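You operate a simulated robot arm through the tools that you are given. There is no shell and no other tool. Be economical: measure what you need, move in short steps, check, and stop when the job is done.

You run a simulated robot arm. Do the job below in one go: nothing can be reset, and whatever is moved stays where it is left.

JOB
Run a test, shut off the leaking sink section, then test again.
Fine: open lever 2 first, so that the basin lamp stays lit, then shut levers 3 and 4; leave the other levers alone.

It is judged by the outcome, as a careful person would: the job done as asked, and still so three seconds after it is handed in. It fails if anything else is knocked over, pushed out of place, dropped, spilled or broken.

ROBOT AND FRAMES
A 7-joint arm with a two-finger parallel gripper, hanging from a carriage that runs on a rail from [-0.005, -1.14] to [0.005, 1.14] (x, y) and turns from -305 to 383 degrees about z. Base frame: it is fixed where the carriage stands at the start and does not move with it; the origin is on the floor, on the carriage's upright axis, x ahead of it, y to its left, z up. Lengths are in m, angles in degrees, forces in N, time in s.
With the tool pointing down near the work surface it reaches from about 0.24 to 0.68 m from the robot's upright axis, wherever it stands. Its first joint turns from -166.0 to 166.0 degrees. Places, roughly: a-to-b button [0.5, -0.4, 1.4]; a-to-c button [0.5, -0.4, 1.3]; b-to-c button [0.5, -0.4, 1.2]; b-to-d button [0.5, -0.4, 1.1]; c-to-d button [0.5, -0.4, 1]; d-to-a button [0.5, -0.4, 0.9]; number eight lever [0.5, 0.8, 0.9]; number eleven lever [0.5, 0.3, 0.7]; number five lever [0.5, 1, 1]; number four lever [0.5, 0.4, 1.2]; number nine lever [0.5, 0.4, 0.9]; number one lever [0.5, 1, 1.4]; number seven lever [0.5, 0.3, 1]; number six lever [0.5, 0.6, 1]; number ten lever [0.5, 1, 0.7]; number three lever [0.5, 0.8, 1.2]. Payload 3.91 kg.
The tool frame sits at the grasp point between the pads (the TCP): z along the fingers, y along the line on which they close. The tips reach 0.03 m beyond it. Largest opening 0.11 m; finger width 0.02, thickness 0.01; the body of the gripper, 0.048 by 0.112 m, starts 0.055 m behind the TCP.
Orientation is told as [roll, pitch, yaw] about the base's x, y, z axes, in that order, counted from this pose: with the fingers straight down and closing along the base's y, the tool's x points along the base's -x, its y along +y and its z along -z.

CONTROLS
- The arm moves only by the tool move_arm. Its argument "steps" is a list of rows, each a list of 6 numbers: the shift along the base's x, y, z in mm, then the turn, a rotation vector about the base's x, y, z in degrees. In form: [[tx, ty, tz, wx, wy, wz], ...]. A call has 1 to 12 rows; each row shifts and turns the commanded pose from where the row before left it. "gripper" is the gripper command, from -1 (shut) to 1 (fully open), values between in proportion, set as the call begins (left out, the last holds). Rows are played at 5 a second. More than 0.05 m and 8.6 degrees between two rows, or a gripper value outside its range, and nothing of the call is played. Where a pose cannot be reached the arm comes as near as it can. A force on the tool above 40 N (or 10 N above the force at the start of the call, whichever is more), or a blocked arm, ends the call early, and 0.2 s more pass. Each finger travels about 0.108 m/s and halts on what it meets, pressing with about 31 N; the grip force reading is that of the motor and also rises with nothing between the fingers. The clock runs only during rows and for 0.2 s after the last one: add rows that do not move to give the fingers time. The reply holds the time, the measured pose of the TCP, the force on the tool along the base axes, the opening and the grip force, in the units named above and with some noise, with the torque about the TCP (base axes, N m) and any sound that the robot's microphone picked up.
- Cameras (640 x 400 px; columns grow to the right, rows downward): "scene" is now at [0.2579, 0.0298, 1.702]; the picture's right is [0.46, -0.89, 0.00], its down [-0.79, -0.40, -0.47] and it looks along [0.42, 0.21, -0.88] (base axes); focal length 214 px, centre (320, 200). "wrist" rides on the gripper at [0.072, 0.017, -0.103] in the tool frame; the picture's right is [-0.23, 0.97, 0.00], its down [-0.76, -0.18, -0.62] and it looks along [-0.61, -0.14, 0.78] (tool axes); focal length 222 px, centre (320, 200). There is no depth. A picture from a camera that has moved, and an enlarged one, comes with that camera's place and axes in the base frame and with its lens.
- capture(camera): a new picture of that camera. No time passes.
- lift_body(by): slides the trunk up (or, below 0, down) by that many m; the arm and the scene camera ride with it, the base frame stays. It gives what a move gives, with no picture.
- steer(legs): drives the robot by 1 to 6 legs, each [ahead, left, turn to the left] in m, m and degrees, along the robot's own axes; the way and the turn of a leg run together, so that a leg with both is an arc; at most 1.5 m and 180 degrees a leg. The arm and the cameras ride along, it lands a little off, and it stops where it bumps. It keeps to its track: a leg is cut to what the track allows. It gives what a move gives.
- turn_head(pan, tilt): turns the head with the scene camera to pan (to the left, within 155 degrees either way) and tilt (down, from -29 to 69), counted from straight ahead of the robot. It gives what a move gives.
- zoom(camera, box): a new picture of the part [left, top, right, bottom] of that camera's present view, enlarged. No time passes.
- hand_in(): hands the job in; it is judged then, once.

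Work in short steps. Places have to be worked out from the pictures, the camera data and where the tool is seen: move nearer, look again, correct. Check each grasp and each placing, and mend what went wrong. You have 120 turns and 90 pictures in all, those below and enlarged ones among them. Open the gripper and draw the arm clear of the work before you hand the job in, unless the task says otherwise; then end with one line.

The tools are called as name(argument=value, ...) on one line, values as JSON. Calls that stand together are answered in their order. move_arm: Moves the arm, as the interface text tells. Its arguments: {"type":"object","properties":{"steps":{"type":"array"},"gripper":{"type":"number"}},"required":["steps"]} The other tools are called the same way: lift_body (by) slides the trunk up or down; steer (legs) drives the base; turn_head (pan, tilt) turns the head that bears the scene camera; capture (camera) takes a picture; zoom (camera, box) takes an enlarged picture of a part of a camera's view; hand_in () hands the job in.

At the start:

```text
t: 0.0
eef_pos: [0.2421, 0.4051, 1.562]
orientation: [0.1, 0.0, 0.0]
contact_force: [0.5, -0.1, 1.1]
ft_torque: [0.0, 0.02, 0.01]
width: 0.11
finger_force: 0.0
trunk travel left (down, up): [-0.4, 0.18]
robot x, y, heading: [-0.0002, -0.0014, 0.1]
head pan, tilt: [27.1, 61.9]
```

scene: 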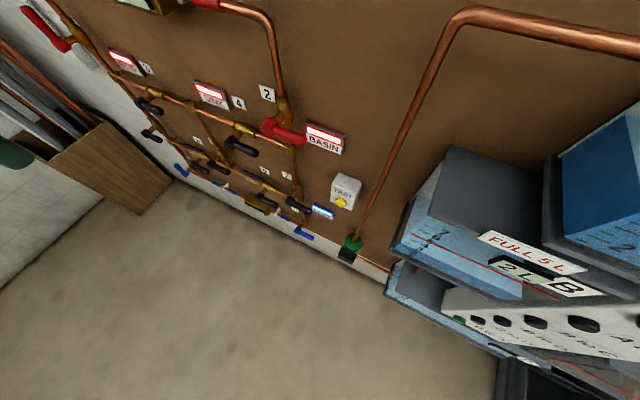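
wrist: 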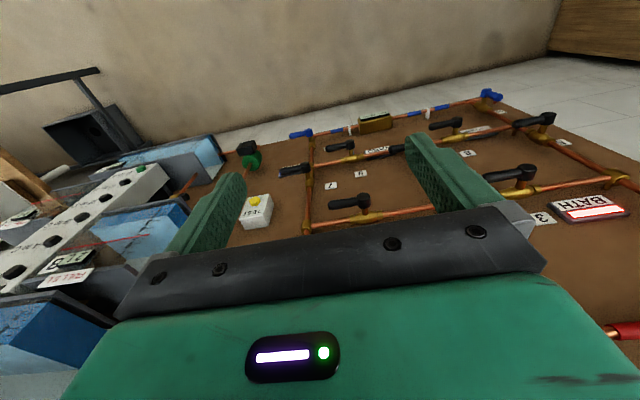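

The scene shows a pipe board on the wall ahead with levers and lamps and a TEST button. I'll tilt the head up toward the board to read it.

turn_head(pan=45, tilt=40)

capture(camera="scene")

```text
t: 0.8
eef_pos: [0.2428, 0.4037, 1.5621]
orientation: [0.0, 0.1, 0.0]
contact_force: [-0.5, -0.5, 0.0]
ft_torque: [0.02, -0.01, 0.02]
width: 0.11
finger_force: 0.1
trunk travel left (down, up): [-0.4, 0.18]
robot x, y, heading: [0.0004, -0.005, -0.2]
head pan, tilt: [45.0, 40.0]
```

```text
87 pictures are left
camera scene: at [0.2606, 0.0605, 1.7309], right [0.71, -0.71, 0.0], down [-0.46, -0.45, -0.77], along [0.54, 0.54, -0.64], focal length 214 px, centre (320, 200)
```

scene: 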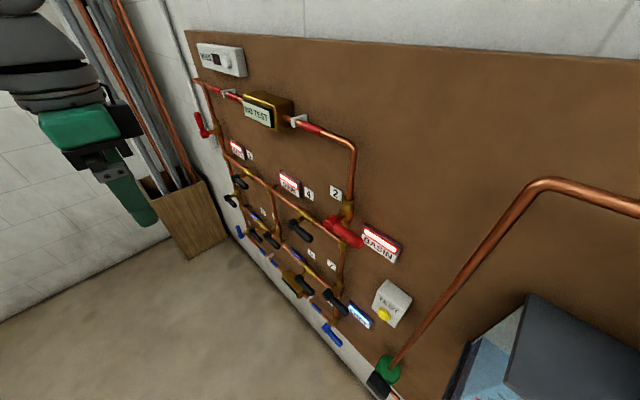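

I'll zoom to read the board.

zoom(camera="scene", box=[180, 30, 300, 130])

zoom(camera="scene", box=[200, 130, 420, 350])

```text
4.00 times, centred on (240, 80) of scene
camera zoom: at [0.2606, 0.0605, 1.7309], right [0.71, -0.71, 0.0], down [-0.46, -0.45, -0.77], along [0.54, 0.54, -0.64], focal length 858 px, centre (640, 680)
```

zoom: 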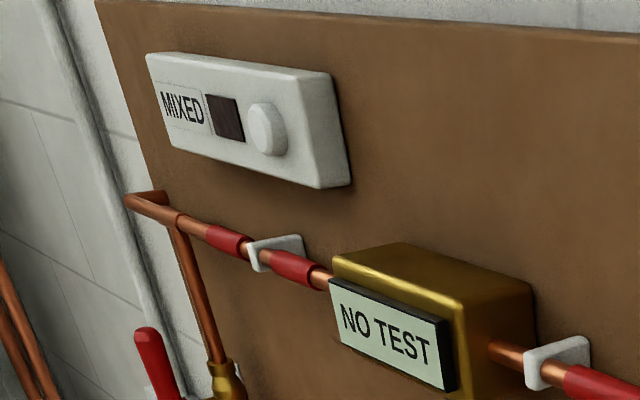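

```text
1.82 times, centred on (310, 240) of scene
camera zoom: at [0.2606, 0.0605, 1.7309], right [0.71, -0.71, 0.0], down [-0.46, -0.45, -0.77], along [0.54, 0.54, -0.64], focal length 390 px, centre (338, 127)
```

zoom: 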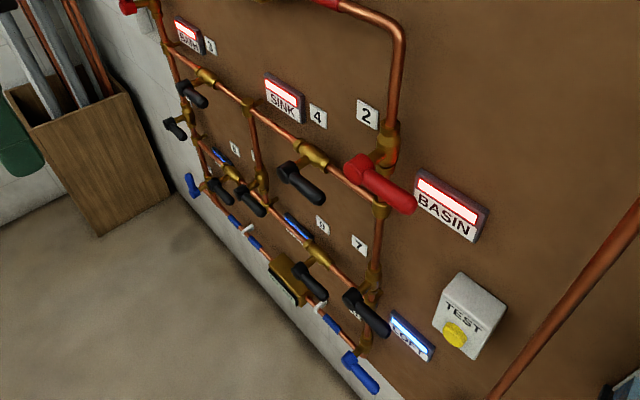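

Gauge reads NO TEST; I need a head-on view. I'll drive left along the rail a bit, and look at the board.

steer(legs=[[0, 0.45, 0]])

lift_body(by=-0.2)

turn_head(pan=10, tilt=35)

capture(camera="scene")

```text
t: 3.6
eef_pos: [0.2437, 0.857, 1.5615]
orientation: [-0.2, 0.0, 0.0]
contact_force: [-0.6, 0.0, -0.1]
ft_torque: [0.03, 0.01, 0.04]
width: 0.1102
finger_force: 0.0
trunk travel left (down, up): [-0.4, 0.18]
robot x, y, heading: [0.0006, 0.4531, 0.1]
head pan, tilt: [45.0, 40.0]
```

```text
t: 5.8
eef_pos: [0.2443, 0.8572, 1.3624]
orientation: [-0.1, 0.0, 0.1]
contact_force: [0.6, -0.2, 0.5]
ft_torque: [0.02, -0.05, -0.01]
width: 0.1103
finger_force: 0.1
trunk travel left (down, up): [-0.2, 0.38]
robot x, y, heading: [0.0038, 0.4543, -0.1]
head pan, tilt: [45.0, 40.0]
```

```text
t: 6.8
eef_pos: [0.2435, 0.8575, 1.3612]
orientation: [-0.1, -0.1, 0.0]
contact_force: [0.3, 0.2, -0.7]
ft_torque: [0.01, 0.0, 0.0]
width: 0.1099
finger_force: 0.2
trunk travel left (down, up): [-0.2, 0.38]
robot x, y, heading: [0.0049, 0.4524, -0.1]
head pan, tilt: [10.0, 35.0]
```

```text
84 pictures are left
camera scene: at [0.289, 0.47, 1.5385], right [0.17, -0.98, 0.0], down [-0.56, -0.1, -0.82], along [0.81, 0.14, -0.57], focal length 214 px, centre (320, 200)
```

scene: 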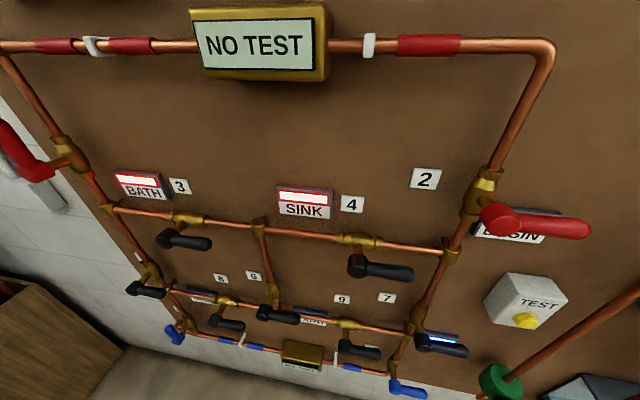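

Map is clear: levers 3 and 4 are open (along the pipe), lever 2 is closed (across its riser). I'll first rotate the tool to point at the board (+x), keeping back from it, with the fingers closed.

move_arm(steps=[[3, 0, 0, 0, -8.2, 0], [3, 0, 0, 0, -8.2, 0], [3, 0, 0, 0, -8.2, 0], [3, 0, 0, 0, -8.2, 0], [3, 0, 0, 0, -8.2, 0], [3, 0, 0, 0, -8.2, 0], [3, 0, 0, 0, -8.2, 0], [3, 0, 0, 0, -8.2, 0], [3, 0, 0, 0, -8.2, 0], [3, 0, 0, 0, -8.2, 0], [3, 0, 0, 0, -8, 0]], gripper=-1)

capture(camera="wrist")

zoom(camera="scene", box=[380, 140, 620, 400])

```text
t: 9.2
eef_pos: [0.2772, 0.8575, 1.3612]
orientation: [175.0, -89.8, -174.8]
contact_force: [0.8, -0.2, 0.2]
ft_torque: [0.01, 0.03, 0.0]
width: 0.0001
finger_force: 31.0
trunk travel left (down, up): [-0.2, 0.38]
robot x, y, heading: [0.0004, 0.4547, 0.1]
head pan, tilt: [10.0, 35.0]
```

```text
83 pictures are left
camera wrist: at [0.1733, 0.8746, 1.2901], right [0.0, 0.97, 0.23], down [-0.62, -0.18, 0.76], along [0.78, -0.14, 0.61], focal length 222 px, centre (320, 200)
```

wrist: 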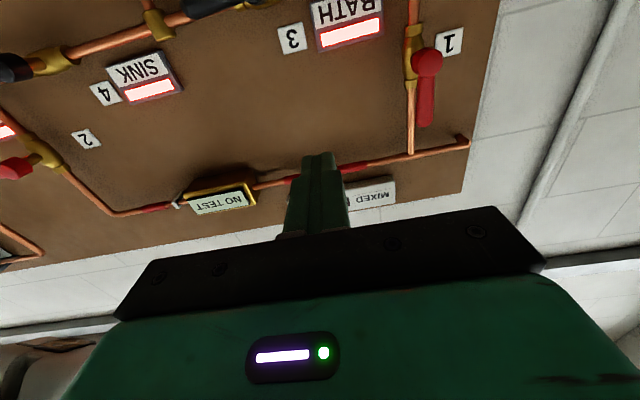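

```text
1.54 times, centred on (500, 270) of scene
camera zoom: at [0.289, 0.4698, 1.5385], right [0.17, -0.98, 0.0], down [-0.56, -0.1, -0.82], along [0.81, 0.14, -0.57], focal length 330 px, centre (43, 92)
```

zoom: 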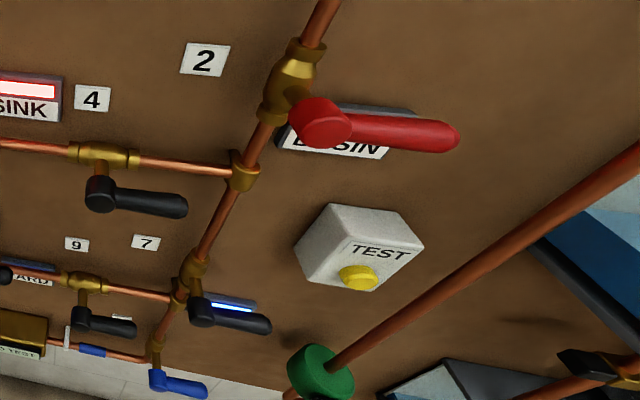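

Triangulating puts the board at x≈0.615 and lever 2's hub near [0.53, 0.287, 1.367] with its handle pointing right to y≈0.197. Drive right so lever 2 and TEST are in front, and look.

steer(legs=[[0, -0.4, 0]])

turn_head(pan=15, tilt=35)

capture(camera="scene")

capture(camera="wrist")

```text
t: 11.7
eef_pos: [0.2771, 0.4596, 1.3624]
orientation: [-156.1, -90.0, 156.0]
contact_force: [0.0, 0.3, 0.2]
ft_torque: [-0.01, 0.0, 0.0]
width: 0.0001
finger_force: 31.0
trunk travel left (down, up): [-0.2, 0.38]
robot x, y, heading: [-0.001, 0.0578, 0.0]
head pan, tilt: [10.0, 35.0]
```

```text
t: 12.3
eef_pos: [0.2762, 0.4608, 1.3615]
orientation: [-163.8, -90.0, 163.7]
contact_force: [-0.3, 0.8, 0.2]
ft_torque: [-0.02, 0.01, 0.0]
width: 0.0
finger_force: 30.9
trunk travel left (down, up): [-0.2, 0.38]
robot x, y, heading: [0.0012, 0.0552, -0.0]
head pan, tilt: [15.0, 35.0]
```

```text
81 pictures are left
camera scene: at [0.2858, 0.0799, 1.5385], right [0.26, -0.97, 0.0], down [-0.55, -0.15, -0.82], along [0.79, 0.21, -0.57], focal length 214 px, centre (320, 200)
```

scene: 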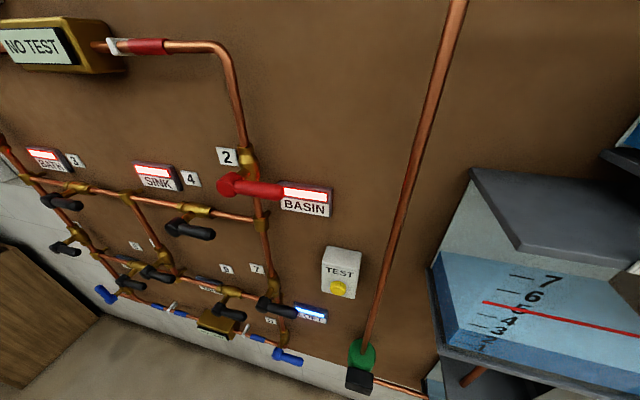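

```text
80 pictures are left
camera wrist: at [0.1725, 0.4773, 1.2902], right [0.0, 0.97, 0.23], down [-0.62, -0.18, 0.76], along [0.78, -0.14, 0.61], focal length 222 px, centre (320, 200)
```

wrist: 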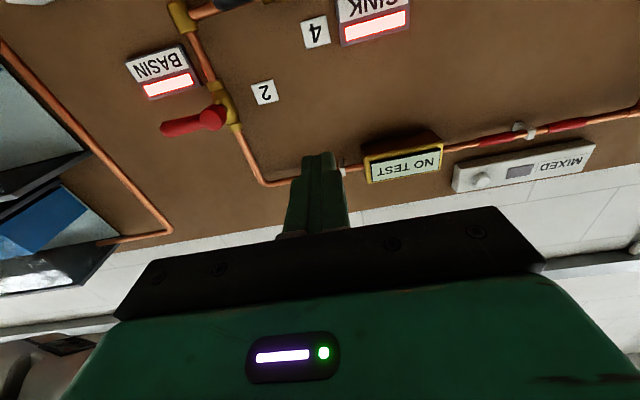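

TEST button at about [0.567, 0.11, 1.10]; lever 2's handle spans y 0.20–0.29 at z 1.37, x≈0.53. I move the closed fingers opposite the button, still well back.

move_arm(steps=[[0, -35, -26, 0, 0, 0], [0, -35, -26, 0, 0, 0], [0, -35, -26, 0, 0, 0], [0, -35, -26, 0, 0, 0], [0, -35, -26, 0, 0, 0], [0, -35, -26, 0, 0, 0], [0, -35, -26, 0, 0, 0], [0, -35, -26, 0, 0, 0], [0, -35, -26, 0, 0, 0], [0, -35, -26, 0, 0, 0]])

capture(camera="scene")

capture(camera="wrist")

```text
t: 14.5
eef_pos: [0.3099, 0.1906, 1.0655]
orientation: [160.0, -89.8, -160.2]
contact_force: [0.8, -0.1, 0.4]
ft_torque: [0.01, 0.01, -0.01]
width: 0.0002
finger_force: 31.3
out of reach, approached as far as the arm can: row 5, 6, 7, 8, 9
trunk travel left (down, up): [-0.2, 0.38]
robot x, y, heading: [-0.0022, 0.057, 0.0]
head pan, tilt: [15.0, 35.0]
```

```text
79 pictures are left
camera scene: at [0.286, 0.08, 1.5385], right [0.26, -0.97, 0.0], down [-0.55, -0.15, -0.82], along [0.79, 0.21, -0.57], focal length 214 px, centre (320, 200)
```

scene: 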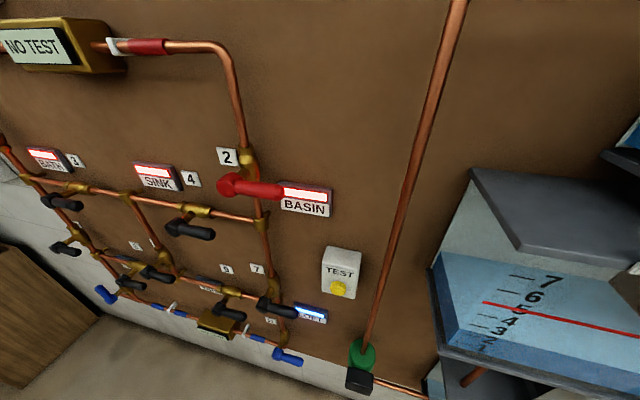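

```text
78 pictures are left
camera wrist: at [0.2061, 0.2086, 0.9933], right [0.0, 0.97, 0.23], down [-0.63, -0.18, 0.76], along [0.78, -0.14, 0.61], focal length 222 px, centre (320, 200)
```

wrist: 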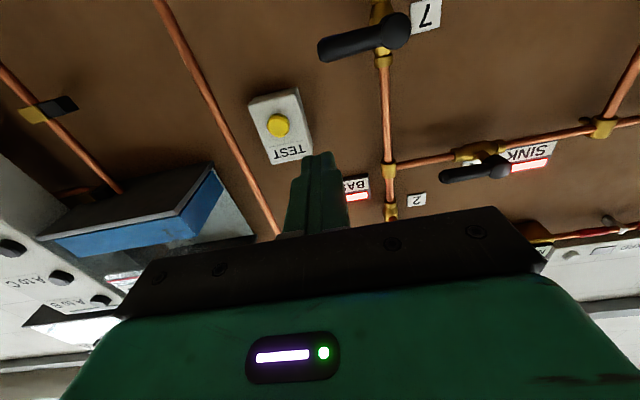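

Button confirmed at [0.567, 0.113, 1.105] from the wrist view. The arm hit its minimum reach, so I move forward a little and check what the commanded pose became.

move_arm(steps=[[30, 0, 0, 0, 0, 0], [30, 0, 0, 0, 0, 0], [30, 0, 0, 0, 0, 0]])

```text
t: 15.3
eef_pos: [0.3975, 0.1909, 1.0671]
orientation: [-145.8, -90.0, 145.7]
contact_force: [0.7, 0.6, -0.7]
ft_torque: [0.01, -0.01, 0.03]
width: 0.0001
finger_force: 30.4
trunk travel left (down, up): [-0.2, 0.38]
robot x, y, heading: [0.0006, 0.0583, 0.0]
head pan, tilt: [15.0, 35.0]
```

Now align with the button at a standoff (TCP x≈0.48).

move_arm(steps=[[15, -26, 13, 0, 0, 0], [15, -26, 13, 0, 0, 0], [20, -26, 12, 0, 0, 0], [20, 0, 0, 0, 0, 0], [10, 0, 0, 0, 0, 0]])

capture(camera="scene")

capture(camera="wrist")

```text
t: 16.5
eef_pos: [0.4787, 0.1127, 1.103]
orientation: [153.3, -89.9, -153.4]
contact_force: [0.4, 0.2, 0.1]
ft_torque: [0.01, 0.01, 0.0]
width: 0.0001
finger_force: 31.4
trunk travel left (down, up): [-0.2, 0.38]
robot x, y, heading: [0.0006, 0.0571, -0.3]
head pan, tilt: [15.0, 35.0]
```

```text
77 pictures are left
camera scene: at [0.2859, 0.08, 1.5385], right [0.26, -0.97, 0.0], down [-0.55, -0.15, -0.82], along [0.79, 0.21, -0.57], focal length 214 px, centre (320, 200)
```

scene: 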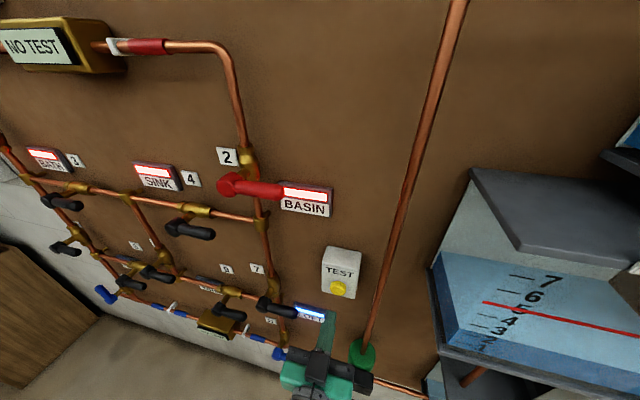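

```text
76 pictures are left
camera wrist: at [0.3748, 0.1315, 1.0324], right [0.0, 0.97, 0.23], down [-0.62, -0.18, 0.76], along [0.78, -0.14, 0.61], focal length 222 px, centre (320, 200)
```

wrist: 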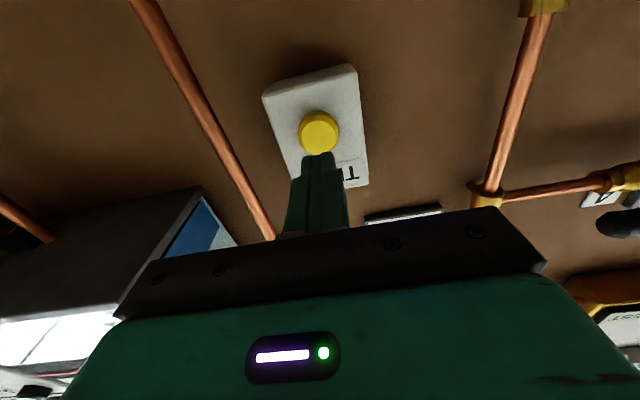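

Aligned. Push forward slowly until contact.

move_arm(steps=[[15, 0, 2, 0, 0, 0], [15, 0, 1, 0, 0, 0], [8, 0, 0, 0, 0, 0], [5, 0, 0, 0, 0, 0], [5, 0, 0, 0, 0, 0], [5, 0, 0, 0, 0, 0], [4, 0, 0, 0, 0, 0], [4, 0, 0, 0, 0, 0]])

capture(camera="scene")

```text
t: 18.4
eef_pos: [0.5327, 0.1156, 1.1065]
orientation: [-170.9, -89.9, 170.9]
contact_force: [-32.9, -2.1, -1.7]
ft_torque: [0.09, 0.09, -0.06]
width: 0.0
finger_force: 30.5
trunk travel left (down, up): [-0.2, 0.38]
robot x, y, heading: [0.0034, 0.0586, 0.1]
head pan, tilt: [15.0, 35.0]
heard: click
stopped in row 8: the force on the tool passed its limit at 41 N (the readings are from after the stop); the commanded pose is now the measured one
```

```text
75 pictures are left
camera scene: at [0.2826, 0.0799, 1.5371], right [0.26, -0.97, 0.0], down [-0.56, -0.15, -0.82], along [0.79, 0.21, -0.58], focal length 214 px, centre (320, 200)
```

scene: 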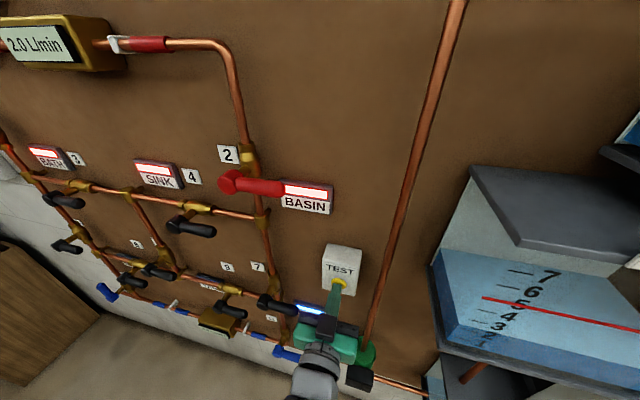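

Click heard, and the gauge now reads 2.0 L/min: the test ran. Now back off and go to just below lever 2's handle tip, standing off.

move_arm(steps=[[-30, 0, 0, 0, 0, 0], [-40, 0, 0, 0, 0, 0], [-30, 0, 0, 0, 0, 0], [0, 20, 40, 0, 0, 0], [0, 20, 40, 0, 0, 0], [0, 20, 40, 0, 0, 0], [0, 20, 40, 0, 0, 0], [0, 21, 35, 0, 0, 0], [20, 0, 0, 0, 0, 0]])

capture(camera="scene")

capture(camera="wrist")

```text
t: 20.4
eef_pos: [0.4639, 0.2173, 1.3045]
orientation: [-178.7, -89.7, 178.7]
contact_force: [-0.4, 0.9, -0.2]
ft_torque: [-0.01, 0.0, -0.02]
width: 0.0
finger_force: 31.0
out of reach, approached as far as the arm can: row 5
trunk travel left (down, up): [-0.2, 0.38]
robot x, y, heading: [-0.0009, 0.0595, 0.0]
head pan, tilt: [15.0, 35.0]
```

```text
74 pictures are left
camera scene: at [0.2859, 0.0801, 1.5385], right [0.26, -0.97, 0.0], down [-0.55, -0.15, -0.82], along [0.79, 0.21, -0.57], focal length 214 px, centre (320, 200)
```

scene: 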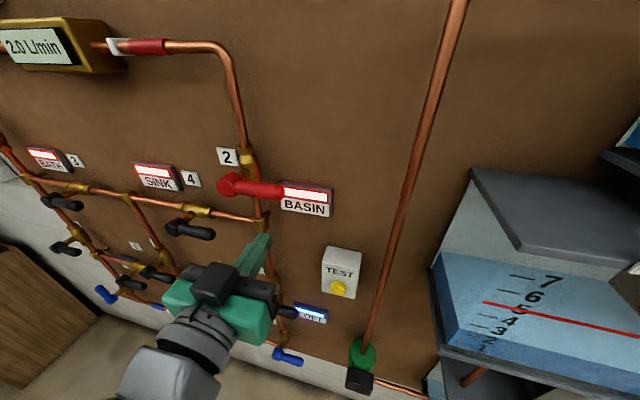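

```text
73 pictures are left
camera wrist: at [0.3596, 0.235, 1.2321], right [0.0, 0.97, 0.23], down [-0.63, -0.18, 0.76], along [0.78, -0.14, 0.61], focal length 222 px, centre (320, 200)
```

wrist: 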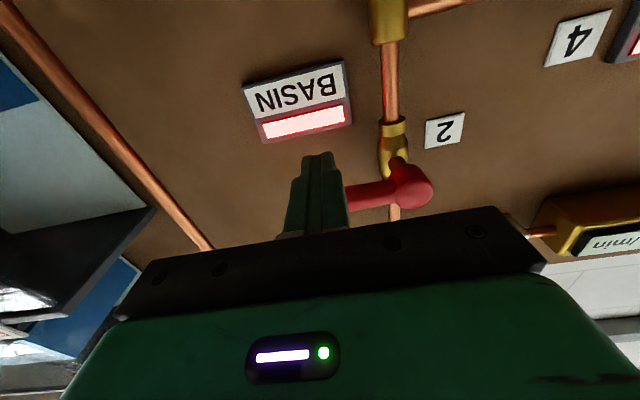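

Hub confirmed at [0.525, 0.29, 1.367]. Move forward below the handle so that tips pass it in depth, at y≈0.222, z≈1.325.

move_arm(steps=[[20, 3, 0, 0, 0, 0], [20, 3, 0, 0, 0, 0], [18, 0, 0, 0, 0, 0], [0, 0, 10, 0, 0, 0], [0, 0, 10, 0, 0, 0]])

capture(camera="wrist")

zoom(camera="scene", box=[180, 100, 380, 300])

```text
t: 21.6
eef_pos: [0.522, 0.2218, 1.3238]
orientation: [-177.5, -89.7, 177.5]
contact_force: [0.3, -0.6, -0.9]
ft_torque: [-0.03, -0.01, 0.01]
width: 0.0
finger_force: 30.7
trunk travel left (down, up): [-0.2, 0.38]
robot x, y, heading: [0.0009, 0.0592, 0.0]
head pan, tilt: [15.0, 35.0]
```

```text
72 pictures are left
camera wrist: at [0.4179, 0.2394, 1.2516], right [0.0, 0.97, 0.23], down [-0.63, -0.18, 0.76], along [0.78, -0.14, 0.61], focal length 222 px, centre (320, 200)
```

wrist: 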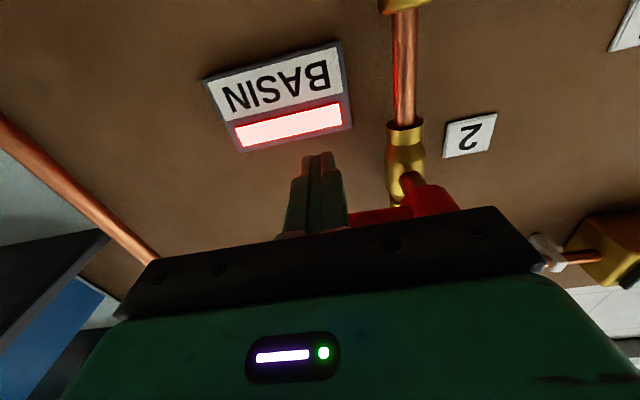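

```text
2.00 times, centred on (280, 200) of scene
camera zoom: at [0.2858, 0.08, 1.5385], right [0.26, -0.97, 0.0], down [-0.55, -0.15, -0.82], along [0.79, 0.21, -0.57], focal length 429 px, centre (400, 200)
```

zoom: 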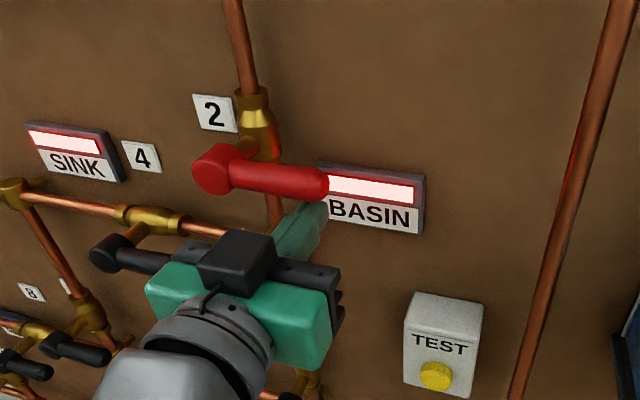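

Fingers sit under the handle with clear depth. Push upward along an arc about the hub.

move_arm(steps=[[0, 2, 12, 0, 0, 0], [0, 0, 10, 0, 0, 0], [0, -1, 10, 0, 0, 0], [0, -1, 10, 0, 0, 0], [0, 2, 10, 0, 0, 0], [0, 2, 10, 0, 0, 0], [0, 3, 10, 0, 0, 0]])

zoom(camera="scene", box=[180, 100, 380, 300])

```text
t: 23.2
eef_pos: [0.521, 0.2295, 1.3953]
orientation: [-179.9, -89.7, 179.9]
contact_force: [-0.8, -1.0, -1.9]
ft_torque: [0.0, -0.03, 0.03]
width: 0.0002
finger_force: 31.2
trunk travel left (down, up): [-0.2, 0.38]
robot x, y, heading: [0.0046, 0.0575, 0.0]
head pan, tilt: [15.0, 35.0]
```

```text
2.00 times, centred on (280, 200) of scene
camera zoom: at [0.2857, 0.0799, 1.5385], right [0.26, -0.97, 0.0], down [-0.55, -0.15, -0.82], along [0.79, 0.21, -0.57], focal length 429 px, centre (400, 200)
```

zoom: 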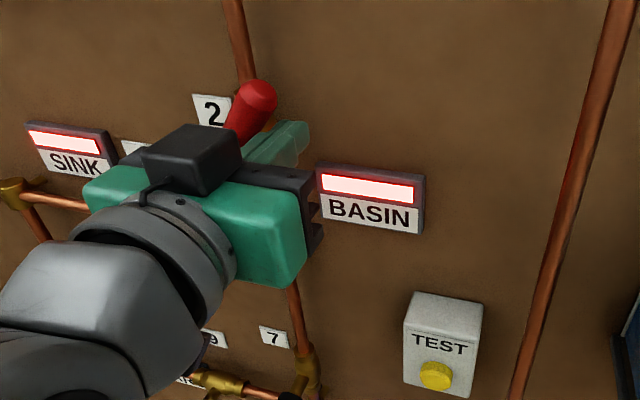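

The handle turns easily and is past halfway. Continue the arc to vertical.

move_arm(steps=[[0, 5, 8, 0, 0, 0], [0, 6, 8, 0, 0, 0], [0, 7, 7, 0, 0, 0], [0, 7, 6, 0, 0, 0], [0, 8, 5, 0, 0, 0], [0, 7, 3, 0, 0, 0]])

zoom(camera="scene", box=[180, 100, 380, 300])

```text
t: 24.6
eef_pos: [0.5204, 0.2618, 1.4294]
orientation: [-85.0, -89.8, 84.6]
contact_force: [-5.8, -33.9, -15.8]
ft_torque: [-0.31, 0.04, 0.02]
width: 0.0001
finger_force: 30.8
trunk travel left (down, up): [-0.2, 0.38]
robot x, y, heading: [0.0019, 0.0565, -0.3]
head pan, tilt: [15.0, 35.0]
```

```text
2.00 times, centred on (280, 200) of scene
camera zoom: at [0.2848, 0.0766, 1.5377], right [0.26, -0.97, 0.0], down [-0.56, -0.15, -0.82], along [0.79, 0.21, -0.58], focal length 429 px, centre (400, 200)
```

zoom: 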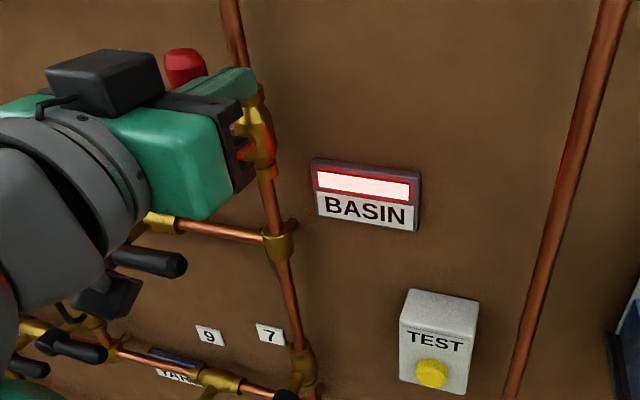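

A firm stop (34 N) shows the lever has reached its end. Back off and view.

move_arm(steps=[[0, -15, 0, 0, 0, 0], [-35, 0, 0, 0, 0, 0], [-35, 0, 0, 0, 0, 0], [-30, 0, -20, 0, 0, 0], [0, 0, -40, 0, 0, 0]])

turn_head(pan=40, tilt=25)

capture(camera="scene")

capture(camera="wrist")

```text
t: 25.8
eef_pos: [0.4225, 0.2546, 1.3699]
orientation: [-176.7, -89.6, 176.7]
contact_force: [-0.5, -0.7, 0.4]
ft_torque: [-0.01, -0.05, 0.02]
width: 0.0
finger_force: 30.9
trunk travel left (down, up): [-0.2, 0.38]
robot x, y, heading: [0.0004, 0.0541, 0.3]
head pan, tilt: [15.0, 35.0]
```

```text
t: 26.7
eef_pos: [0.4238, 0.2548, 1.3704]
orientation: [-177.7, -89.7, 177.7]
contact_force: [-0.5, 0.4, 0.3]
ft_torque: [0.0, 0.01, 0.03]
width: 0.0
finger_force: 31.0
trunk travel left (down, up): [-0.2, 0.38]
robot x, y, heading: [0.0002, 0.057, 0.3]
head pan, tilt: [40.0, 25.0]
```

```text
68 pictures are left
camera scene: at [0.2714, 0.1164, 1.5542], right [0.64, -0.77, 0.0], down [-0.32, -0.27, -0.91], along [0.69, 0.58, -0.42], focal length 214 px, centre (320, 200)
```

scene: 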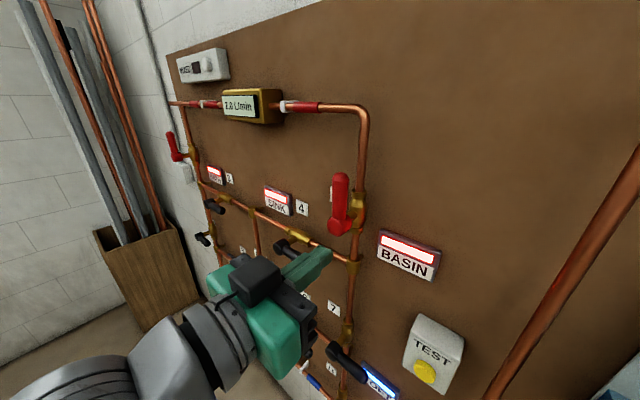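

```text
67 pictures are left
camera wrist: at [0.3194, 0.272, 1.2981], right [0.0, 0.97, 0.23], down [-0.63, -0.18, 0.76], along [0.78, -0.14, 0.61], focal length 222 px, centre (320, 200)
```

wrist: 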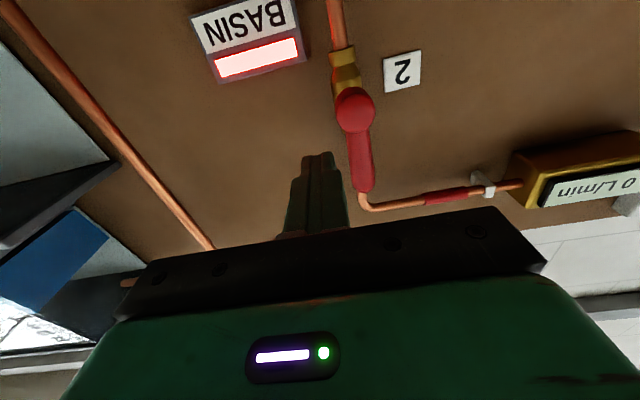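

Lever 2 now stands vertical along its pipe (open). Lever 4's hub is estimated at [0.52, 0.448, 1.252] with handle to y≈0.365. I move in front, above its tip, and look.

move_arm(steps=[[0, 33, -16, 0, 0, 0], [0, 33, -16, 0, 0, 0], [0, 33, -16, 0, 0, 0], [0, 31, -16, 0, 0, 0], [20, 0, 0, 0, 0, 0]])

capture(camera="scene")

capture(camera="wrist")

```text
t: 27.9
eef_pos: [0.4411, 0.3852, 1.3065]
orientation: [179.7, -89.8, -179.7]
contact_force: [-0.7, -0.2, 0.0]
ft_torque: [0.01, 0.07, 0.02]
width: 0.0
finger_force: 31.2
trunk travel left (down, up): [-0.2, 0.38]
robot x, y, heading: [0.0015, 0.0578, -0.2]
head pan, tilt: [40.0, 25.0]
```

```text
66 pictures are left
camera scene: at [0.2712, 0.1165, 1.5542], right [0.64, -0.77, 0.0], down [-0.32, -0.27, -0.91], along [0.69, 0.58, -0.42], focal length 214 px, centre (320, 200)
```

scene: 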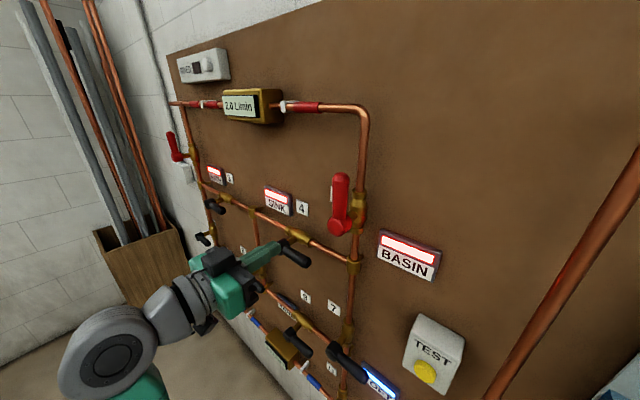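

```text
65 pictures are left
camera wrist: at [0.3373, 0.4021, 1.2349], right [0.0, 0.97, 0.23], down [-0.63, -0.18, 0.76], along [0.78, -0.14, 0.61], focal length 222 px, centre (320, 200)
```

wrist: 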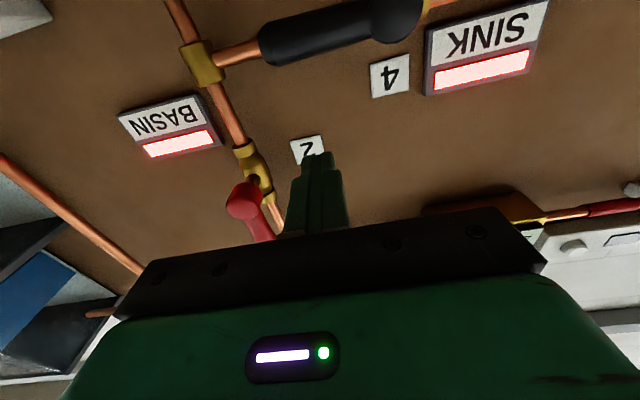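

Lever 4 confirmed: hub ≈[0.52, 0.449, 1.244], handle pointing right. Move in above the tip, then push downwards gently to find whether it closes that way.

move_arm(steps=[[30, 0, 0, 0, 0, 0], [30, 0, 0, 0, 0, 0], [20, 0, 0, 0, 0, 0], [0, 0, -15, 0, 0, 0], [0, 0, -15, 0, 0, 0], [0, -1, -10, 0, 0, 0], [0, -1, -10, 0, 0, 0], [0, 1, -8, 0, 0, 0]])

capture(camera="scene")

```text
t: 29.7
eef_pos: [0.5196, 0.3833, 1.2505]
orientation: [-179.1, -89.6, 179.1]
contact_force: [-1.2, -3.2, 3.5]
ft_torque: [0.06, 0.01, 0.02]
width: 0.0002
finger_force: 30.7
trunk travel left (down, up): [-0.2, 0.38]
robot x, y, heading: [-0.0011, 0.0558, 0.0]
head pan, tilt: [40.0, 25.0]
```

```text
64 pictures are left
camera scene: at [0.2715, 0.1162, 1.5543], right [0.64, -0.77, 0.0], down [-0.32, -0.27, -0.91], along [0.69, 0.58, -0.42], focal length 214 px, centre (320, 200)
```

scene: 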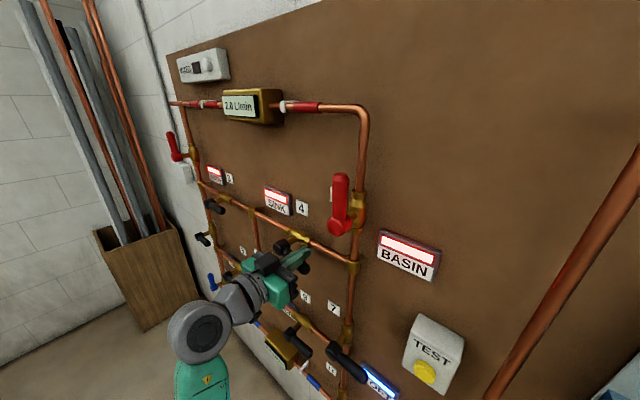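

The handle yields downward with little force (~4 N). Continue the arc down.

move_arm(steps=[[0, 0, -10, 0, 0, 0], [0, 2, -10, 0, 0, 0], [0, 3, -10, 0, 0, 0], [0, 5, -10, 0, 0, 0], [0, 6, -8, 0, 0, 0], [0, 6, -7, 0, 0, 0], [0, 7, -6, 0, 0, 0], [0, 7, -5, 0, 0, 0], [0, 7, -3, 0, 0, 0], [0, 5, -1, 0, 0, 0], [0, 4, 0, 0, 0, 0]])

capture(camera="scene")

```text
t: 31.9
eef_pos: [0.5224, 0.4229, 1.1824]
orientation: [158.8, -89.3, -159.6]
contact_force: [-9.0, -15.3, 0.7]
ft_torque: [0.0, 0.04, 0.14]
width: 0.0
finger_force: 30.7
trunk travel left (down, up): [-0.2, 0.38]
robot x, y, heading: [0.0012, 0.0538, -0.2]
head pan, tilt: [40.0, 25.0]
stopped in row 10: the force on the tool passed its limit at 45 N (the readings are from after the stop); the commanded pose is now the measured one
```

```text
63 pictures are left
camera scene: at [0.2708, 0.114, 1.5537], right [0.64, -0.77, 0.0], down [-0.33, -0.27, -0.91], along [0.7, 0.58, -0.42], focal length 214 px, centre (320, 200)
```

scene: 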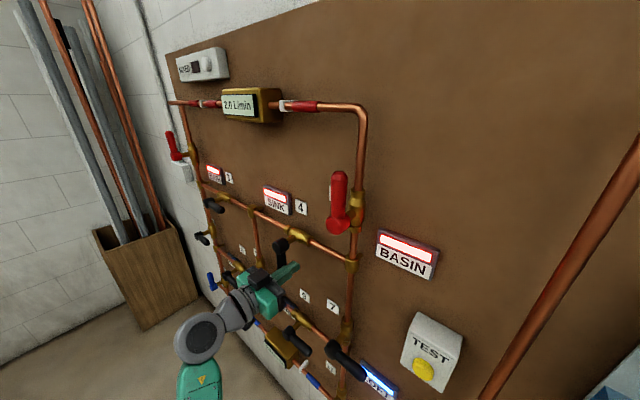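

Lever 4 hit its stop pointing down (closed). Back off, retract, and drive left for lever 3 (hub est. [0.52, 0.804, 1.25]).

move_arm(steps=[[0, -15, 0, 0, 0, 0], [-40, 0, 0, 0, 0, 0], [-40, 0, 0, 0, 0, 0], [0, -10, 40, 0, 0, 0], [0, -10, 40, 0, 0, 0], [0, 0, 40, 0, 0, 0]])

steer(legs=[[0, 0.355, 0]])

capture(camera="scene")

capture(camera="wrist")

```text
t: 33.3
eef_pos: [0.4412, 0.3937, 1.3041]
orientation: [158.9, -89.3, -159.3]
contact_force: [-1.0, 0.1, -0.5]
ft_torque: [-0.01, 0.0, 0.03]
width: 0.0
finger_force: 30.9
trunk travel left (down, up): [-0.2, 0.38]
robot x, y, heading: [-0.0, 0.0588, -0.3]
head pan, tilt: [40.0, 25.0]
```

```text
t: 35.5
eef_pos: [0.4458, 0.7383, 1.3034]
orientation: [157.3, -89.2, -158.1]
contact_force: [0.0, -0.2, -0.2]
ft_torque: [-0.03, -0.01, -0.02]
width: 0.0001
finger_force: 31.0
trunk travel left (down, up): [-0.2, 0.38]
robot x, y, heading: [0.0016, 0.402, -0.4]
head pan, tilt: [40.0, 25.0]
```

```text
62 pictures are left
camera scene: at [0.273, 0.4617, 1.5543], right [0.64, -0.77, 0.0], down [-0.33, -0.27, -0.91], along [0.7, 0.58, -0.42], focal length 214 px, centre (320, 200)
```

scene: 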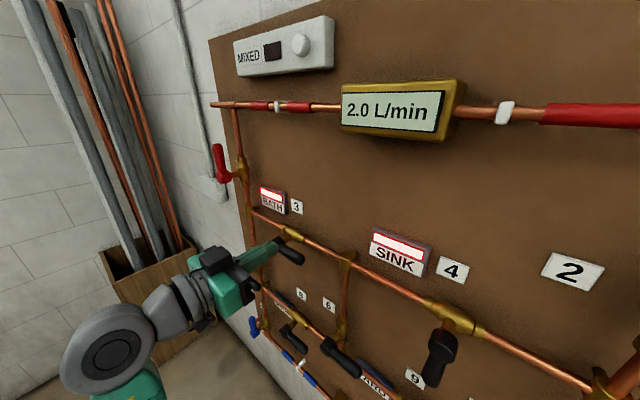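

```text
61 pictures are left
camera wrist: at [0.3416, 0.7577, 1.2305], right [0.01, 0.97, 0.23], down [-0.63, -0.17, 0.75], along [0.77, -0.16, 0.61], focal length 222 px, centre (320, 200)
```

wrist: 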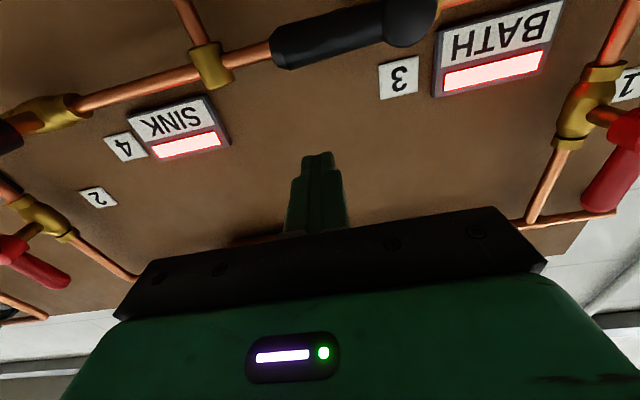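

Lever 3: hub ≈[0.52, 0.809, 1.242], tip y≈0.722 — same as lever 4. Same approach with finger y≈0.745, and push down.

move_arm(steps=[[30, 4, 0, 0, 0, 0], [30, 3, 0, 0, 0, 0], [16, 0, 0, 0, 0, 0], [0, 0, -15, 0, 0, 0], [0, 0, -15, 0, 0, 0], [0, -1, -10, 0, 0, 0], [0, -1, -10, 0, 0, 0], [0, 0, -10, 0, 0, 0]])

move_arm(steps=[[0, 0, -8, 0, 0, 0], [0, 2, -10, 0, 0, 0], [0, 3, -10, 0, 0, 0], [0, 5, -10, 0, 0, 0], [0, 6, -8, 0, 0, 0], [0, 6, -7, 0, 0, 0], [0, 7, -6, 0, 0, 0], [0, 7, -5, 0, 0, 0], [0, 7, -3, 0, 0, 0], [0, 5, -1, 0, 0, 0], [0, 4, 0, 0, 0, 0]])

capture(camera="scene")

```text
t: 37.3
eef_pos: [0.5208, 0.7443, 1.2437]
orientation: [157.3, -89.3, -158.1]
contact_force: [-0.3, -0.6, 3.8]
ft_torque: [0.03, 0.0, 0.03]
width: 0.0001
finger_force: 30.5
trunk travel left (down, up): [-0.2, 0.38]
robot x, y, heading: [0.0003, 0.4046, -0.3]
head pan, tilt: [40.0, 25.0]
```

```text
t: 39.6
eef_pos: [0.5214, 0.783, 1.1772]
orientation: [157.8, -89.1, -159.5]
contact_force: [-12.8, -15.6, 1.2]
ft_torque: [-0.05, 0.05, 0.14]
width: 0.0
finger_force: 31.2
trunk travel left (down, up): [-0.2, 0.38]
robot x, y, heading: [0.0021, 0.4029, -0.4]
head pan, tilt: [40.0, 25.0]
stopped in row 11: the force on the tool passed its limit at 44 N (the readings are from after the stop); the commanded pose is now the measured one
```

```text
60 pictures are left
camera scene: at [0.2721, 0.4592, 1.5536], right [0.64, -0.77, 0.0], down [-0.33, -0.27, -0.91], along [0.7, 0.58, -0.42], focal length 214 px, centre (320, 200)
```

scene: 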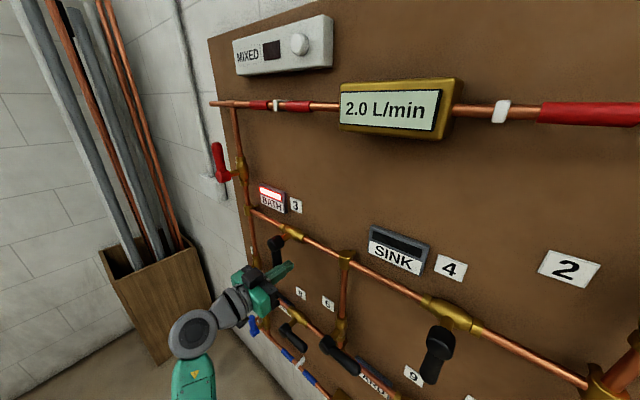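

SINK lamp is out and BATH still lit: levers 3 and 4 are shut. Back off and return to the TEST button.

move_arm(steps=[[0, -15, 0, 0, 0, 0], [-40, 0, 0, 0, 0, 0], [-45, 0, 0, 0, 0, 0], [0, 0, 20, 0, 0, 0]])

steer(legs=[[0, -0.347, 0]])

capture(camera="scene")

```text
t: 40.6
eef_pos: [0.4347, 0.7721, 1.1993]
orientation: [152.5, -89.0, -153.9]
contact_force: [-0.8, -0.4, -0.3]
ft_torque: [0.03, 0.0, 0.01]
width: 0.0
finger_force: 31.0
trunk travel left (down, up): [-0.2, 0.38]
robot x, y, heading: [0.0005, 0.405, -0.5]
head pan, tilt: [40.0, 25.0]
```

```text
t: 42.8
eef_pos: [0.4345, 0.4285, 1.1999]
orientation: [154.1, -89.0, -155.5]
contact_force: [-0.3, 0.4, 0.6]
ft_torque: [0.02, -0.02, -0.01]
width: 0.0001
finger_force: 30.7
trunk travel left (down, up): [-0.2, 0.38]
robot x, y, heading: [-0.0003, 0.0588, -0.4]
head pan, tilt: [40.0, 25.0]
```

```text
59 pictures are left
camera scene: at [0.2717, 0.118, 1.5542], right [0.64, -0.77, 0.0], down [-0.33, -0.27, -0.91], along [0.7, 0.58, -0.42], focal length 214 px, centre (320, 200)
```

scene: 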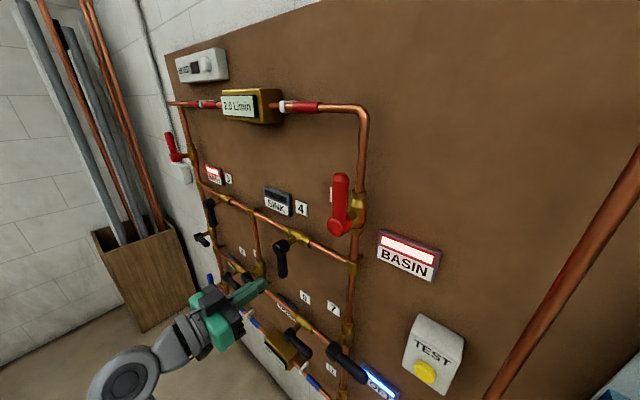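

Basin and bath lit, sink off. Travel to the standoff in front of the button.

move_arm(steps=[[0, -39, -11, 0, 0, 0], [0, -39, -12, 0, 0, 0], [0, -39, -12, 0, 0, 0], [0, -39, -12, 0, 0, 0], [0, -39, -12, 0, 0, 0], [0, -39, -12, 0, 0, 0], [0, -39, -12, 0, 0, 0], [0, -40, -11, 0, 0, 0], [30, 0, 0, 0, 0, 0], [10, 0, 0, 0, 0, 0]])

capture(camera="wrist")

```text
t: 45.0
eef_pos: [0.4724, 0.1164, 1.1048]
orientation: [154.4, -89.0, -155.9]
contact_force: [0.1, -0.2, 0.3]
ft_torque: [0.0, 0.01, -0.02]
width: 0.0
finger_force: 31.2
trunk travel left (down, up): [-0.2, 0.38]
robot x, y, heading: [0.0009, 0.0611, -0.4]
head pan, tilt: [40.0, 25.0]
```

```text
58 pictures are left
camera wrist: at [0.3709, 0.1356, 1.0311], right [0.02, 0.97, 0.23], down [-0.64, -0.17, 0.75], along [0.77, -0.16, 0.62], focal length 222 px, centre (320, 200)
```

wrist: 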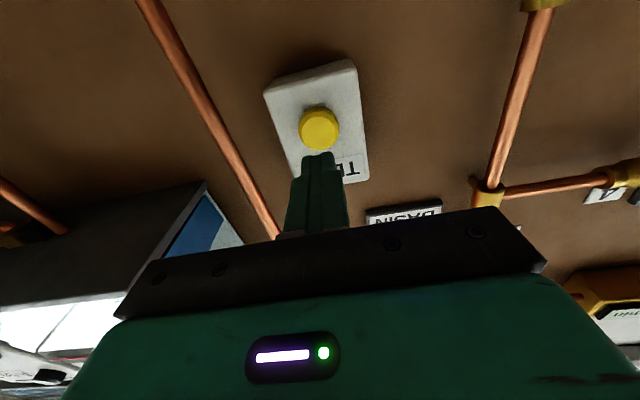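

Aligned as before; press TEST again.

move_arm(steps=[[18, 0, 1, 0, 0, 0], [18, 0, 1, 0, 0, 0], [8, 0, 0, 0, 0, 0], [5, 0, 0, 0, 0, 0], [5, 0, 0, 0, 0, 0], [5, 0, 0, 0, 0, 0], [4, 0, 0, 0, 0, 0], [4, 0, 0, 0, 0, 0]])

zoom(camera="scene", box=[150, 30, 310, 230])

```text
t: 46.8
eef_pos: [0.5329, 0.1156, 1.1075]
orientation: [155.7, -89.0, -156.9]
contact_force: [-34.3, -3.3, -0.1]
ft_torque: [0.09, 0.26, -0.1]
width: 0.0
finger_force: 30.7
trunk travel left (down, up): [-0.2, 0.38]
robot x, y, heading: [-0.0006, 0.0607, -0.3]
head pan, tilt: [40.0, 25.0]
heard: click
stopped in row 8: the force on the tool passed its limit at 44 N (the readings are from after the stop); the commanded pose is now the measured one
```

```text
2.00 times, centred on (230, 130) of scene
camera zoom: at [0.2685, 0.1178, 1.5529], right [0.64, -0.77, 0.0], down [-0.33, -0.27, -0.9], along [0.7, 0.58, -0.43], focal length 429 px, centre (500, 340)
```

zoom: 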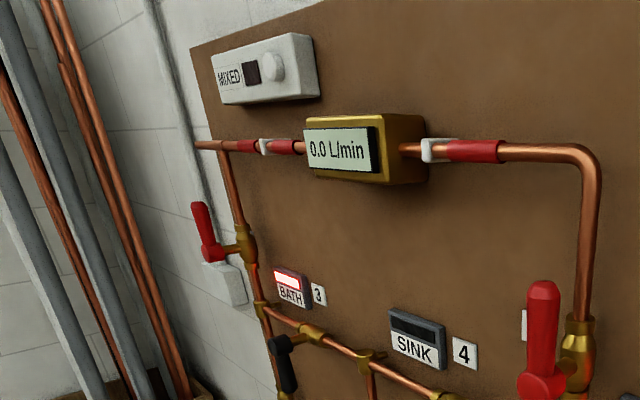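

The second test reads 0.0 L/min. Retract, open the gripper and check the whole board once more.

move_arm(steps=[[-30, 0, 0, 0, 0, 0], [-40, 0, 0, 0, 0, 0], [-40, 0, 0, 0, 0, 0], [-20, 20, 0, 0, 0, 0]])

move_arm(steps=[[0, 0, 0, 0, 0, 0], [0, 0, 0, 0, 0, 0], [0, 0, 0, 0, 0, 0], [0, 0, 0, 0, 0, 0]], gripper=1)

turn_head(pan=35, tilt=32)

capture(camera="scene")

```text
t: 47.8
eef_pos: [0.4071, 0.1362, 1.1088]
orientation: [158.4, -88.6, -159.6]
contact_force: [-0.5, 0.2, 1.4]
ft_torque: [0.03, 0.01, 0.0]
width: 0.0
finger_force: 30.4
trunk travel left (down, up): [-0.2, 0.38]
robot x, y, heading: [-0.001, 0.0616, -0.5]
head pan, tilt: [40.0, 25.0]
```

```text
t: 48.8
eef_pos: [0.4079, 0.1353, 1.1099]
orientation: [158.7, -88.7, -160.0]
contact_force: [0.5, 0.8, 0.6]
ft_torque: [0.01, 0.01, 0.0]
width: 0.1101
finger_force: 0.0
trunk travel left (down, up): [-0.2, 0.38]
robot x, y, heading: [-0.0023, 0.0603, -0.2]
head pan, tilt: [40.0, 25.0]
```

```text
t: 49.5
eef_pos: [0.4075, 0.1356, 1.1087]
orientation: [158.8, -88.7, -160.0]
contact_force: [0.4, 0.2, -0.1]
ft_torque: [0.0, -0.03, 0.0]
width: 0.1099
finger_force: 0.0
trunk travel left (down, up): [-0.2, 0.38]
robot x, y, heading: [-0.0002, 0.0595, -0.1]
head pan, tilt: [35.0, 32.0]
```

```text
56 pictures are left
camera scene: at [0.2744, 0.1102, 1.5432], right [0.57, -0.82, 0.0], down [-0.44, -0.3, -0.85], along [0.7, 0.48, -0.53], focal length 214 px, centre (320, 200)
```

scene: 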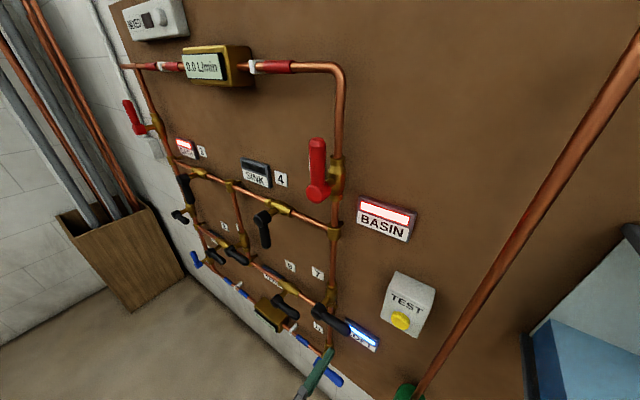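

Gauge 0.0 L/min, lever 2 open, 3 and 4 shut, basin and bath lit, the other levers unchanged, arm clear. Handing in.

hand_in()

```text
The job is handed in.
```

The leak is isolated: the first test read 2.0 L/min, and after I opened lever 2 and then shut levers 3 and 4, the second test read 0.0 L/min with the basin and bath lamps still lit and the sink lamp out.
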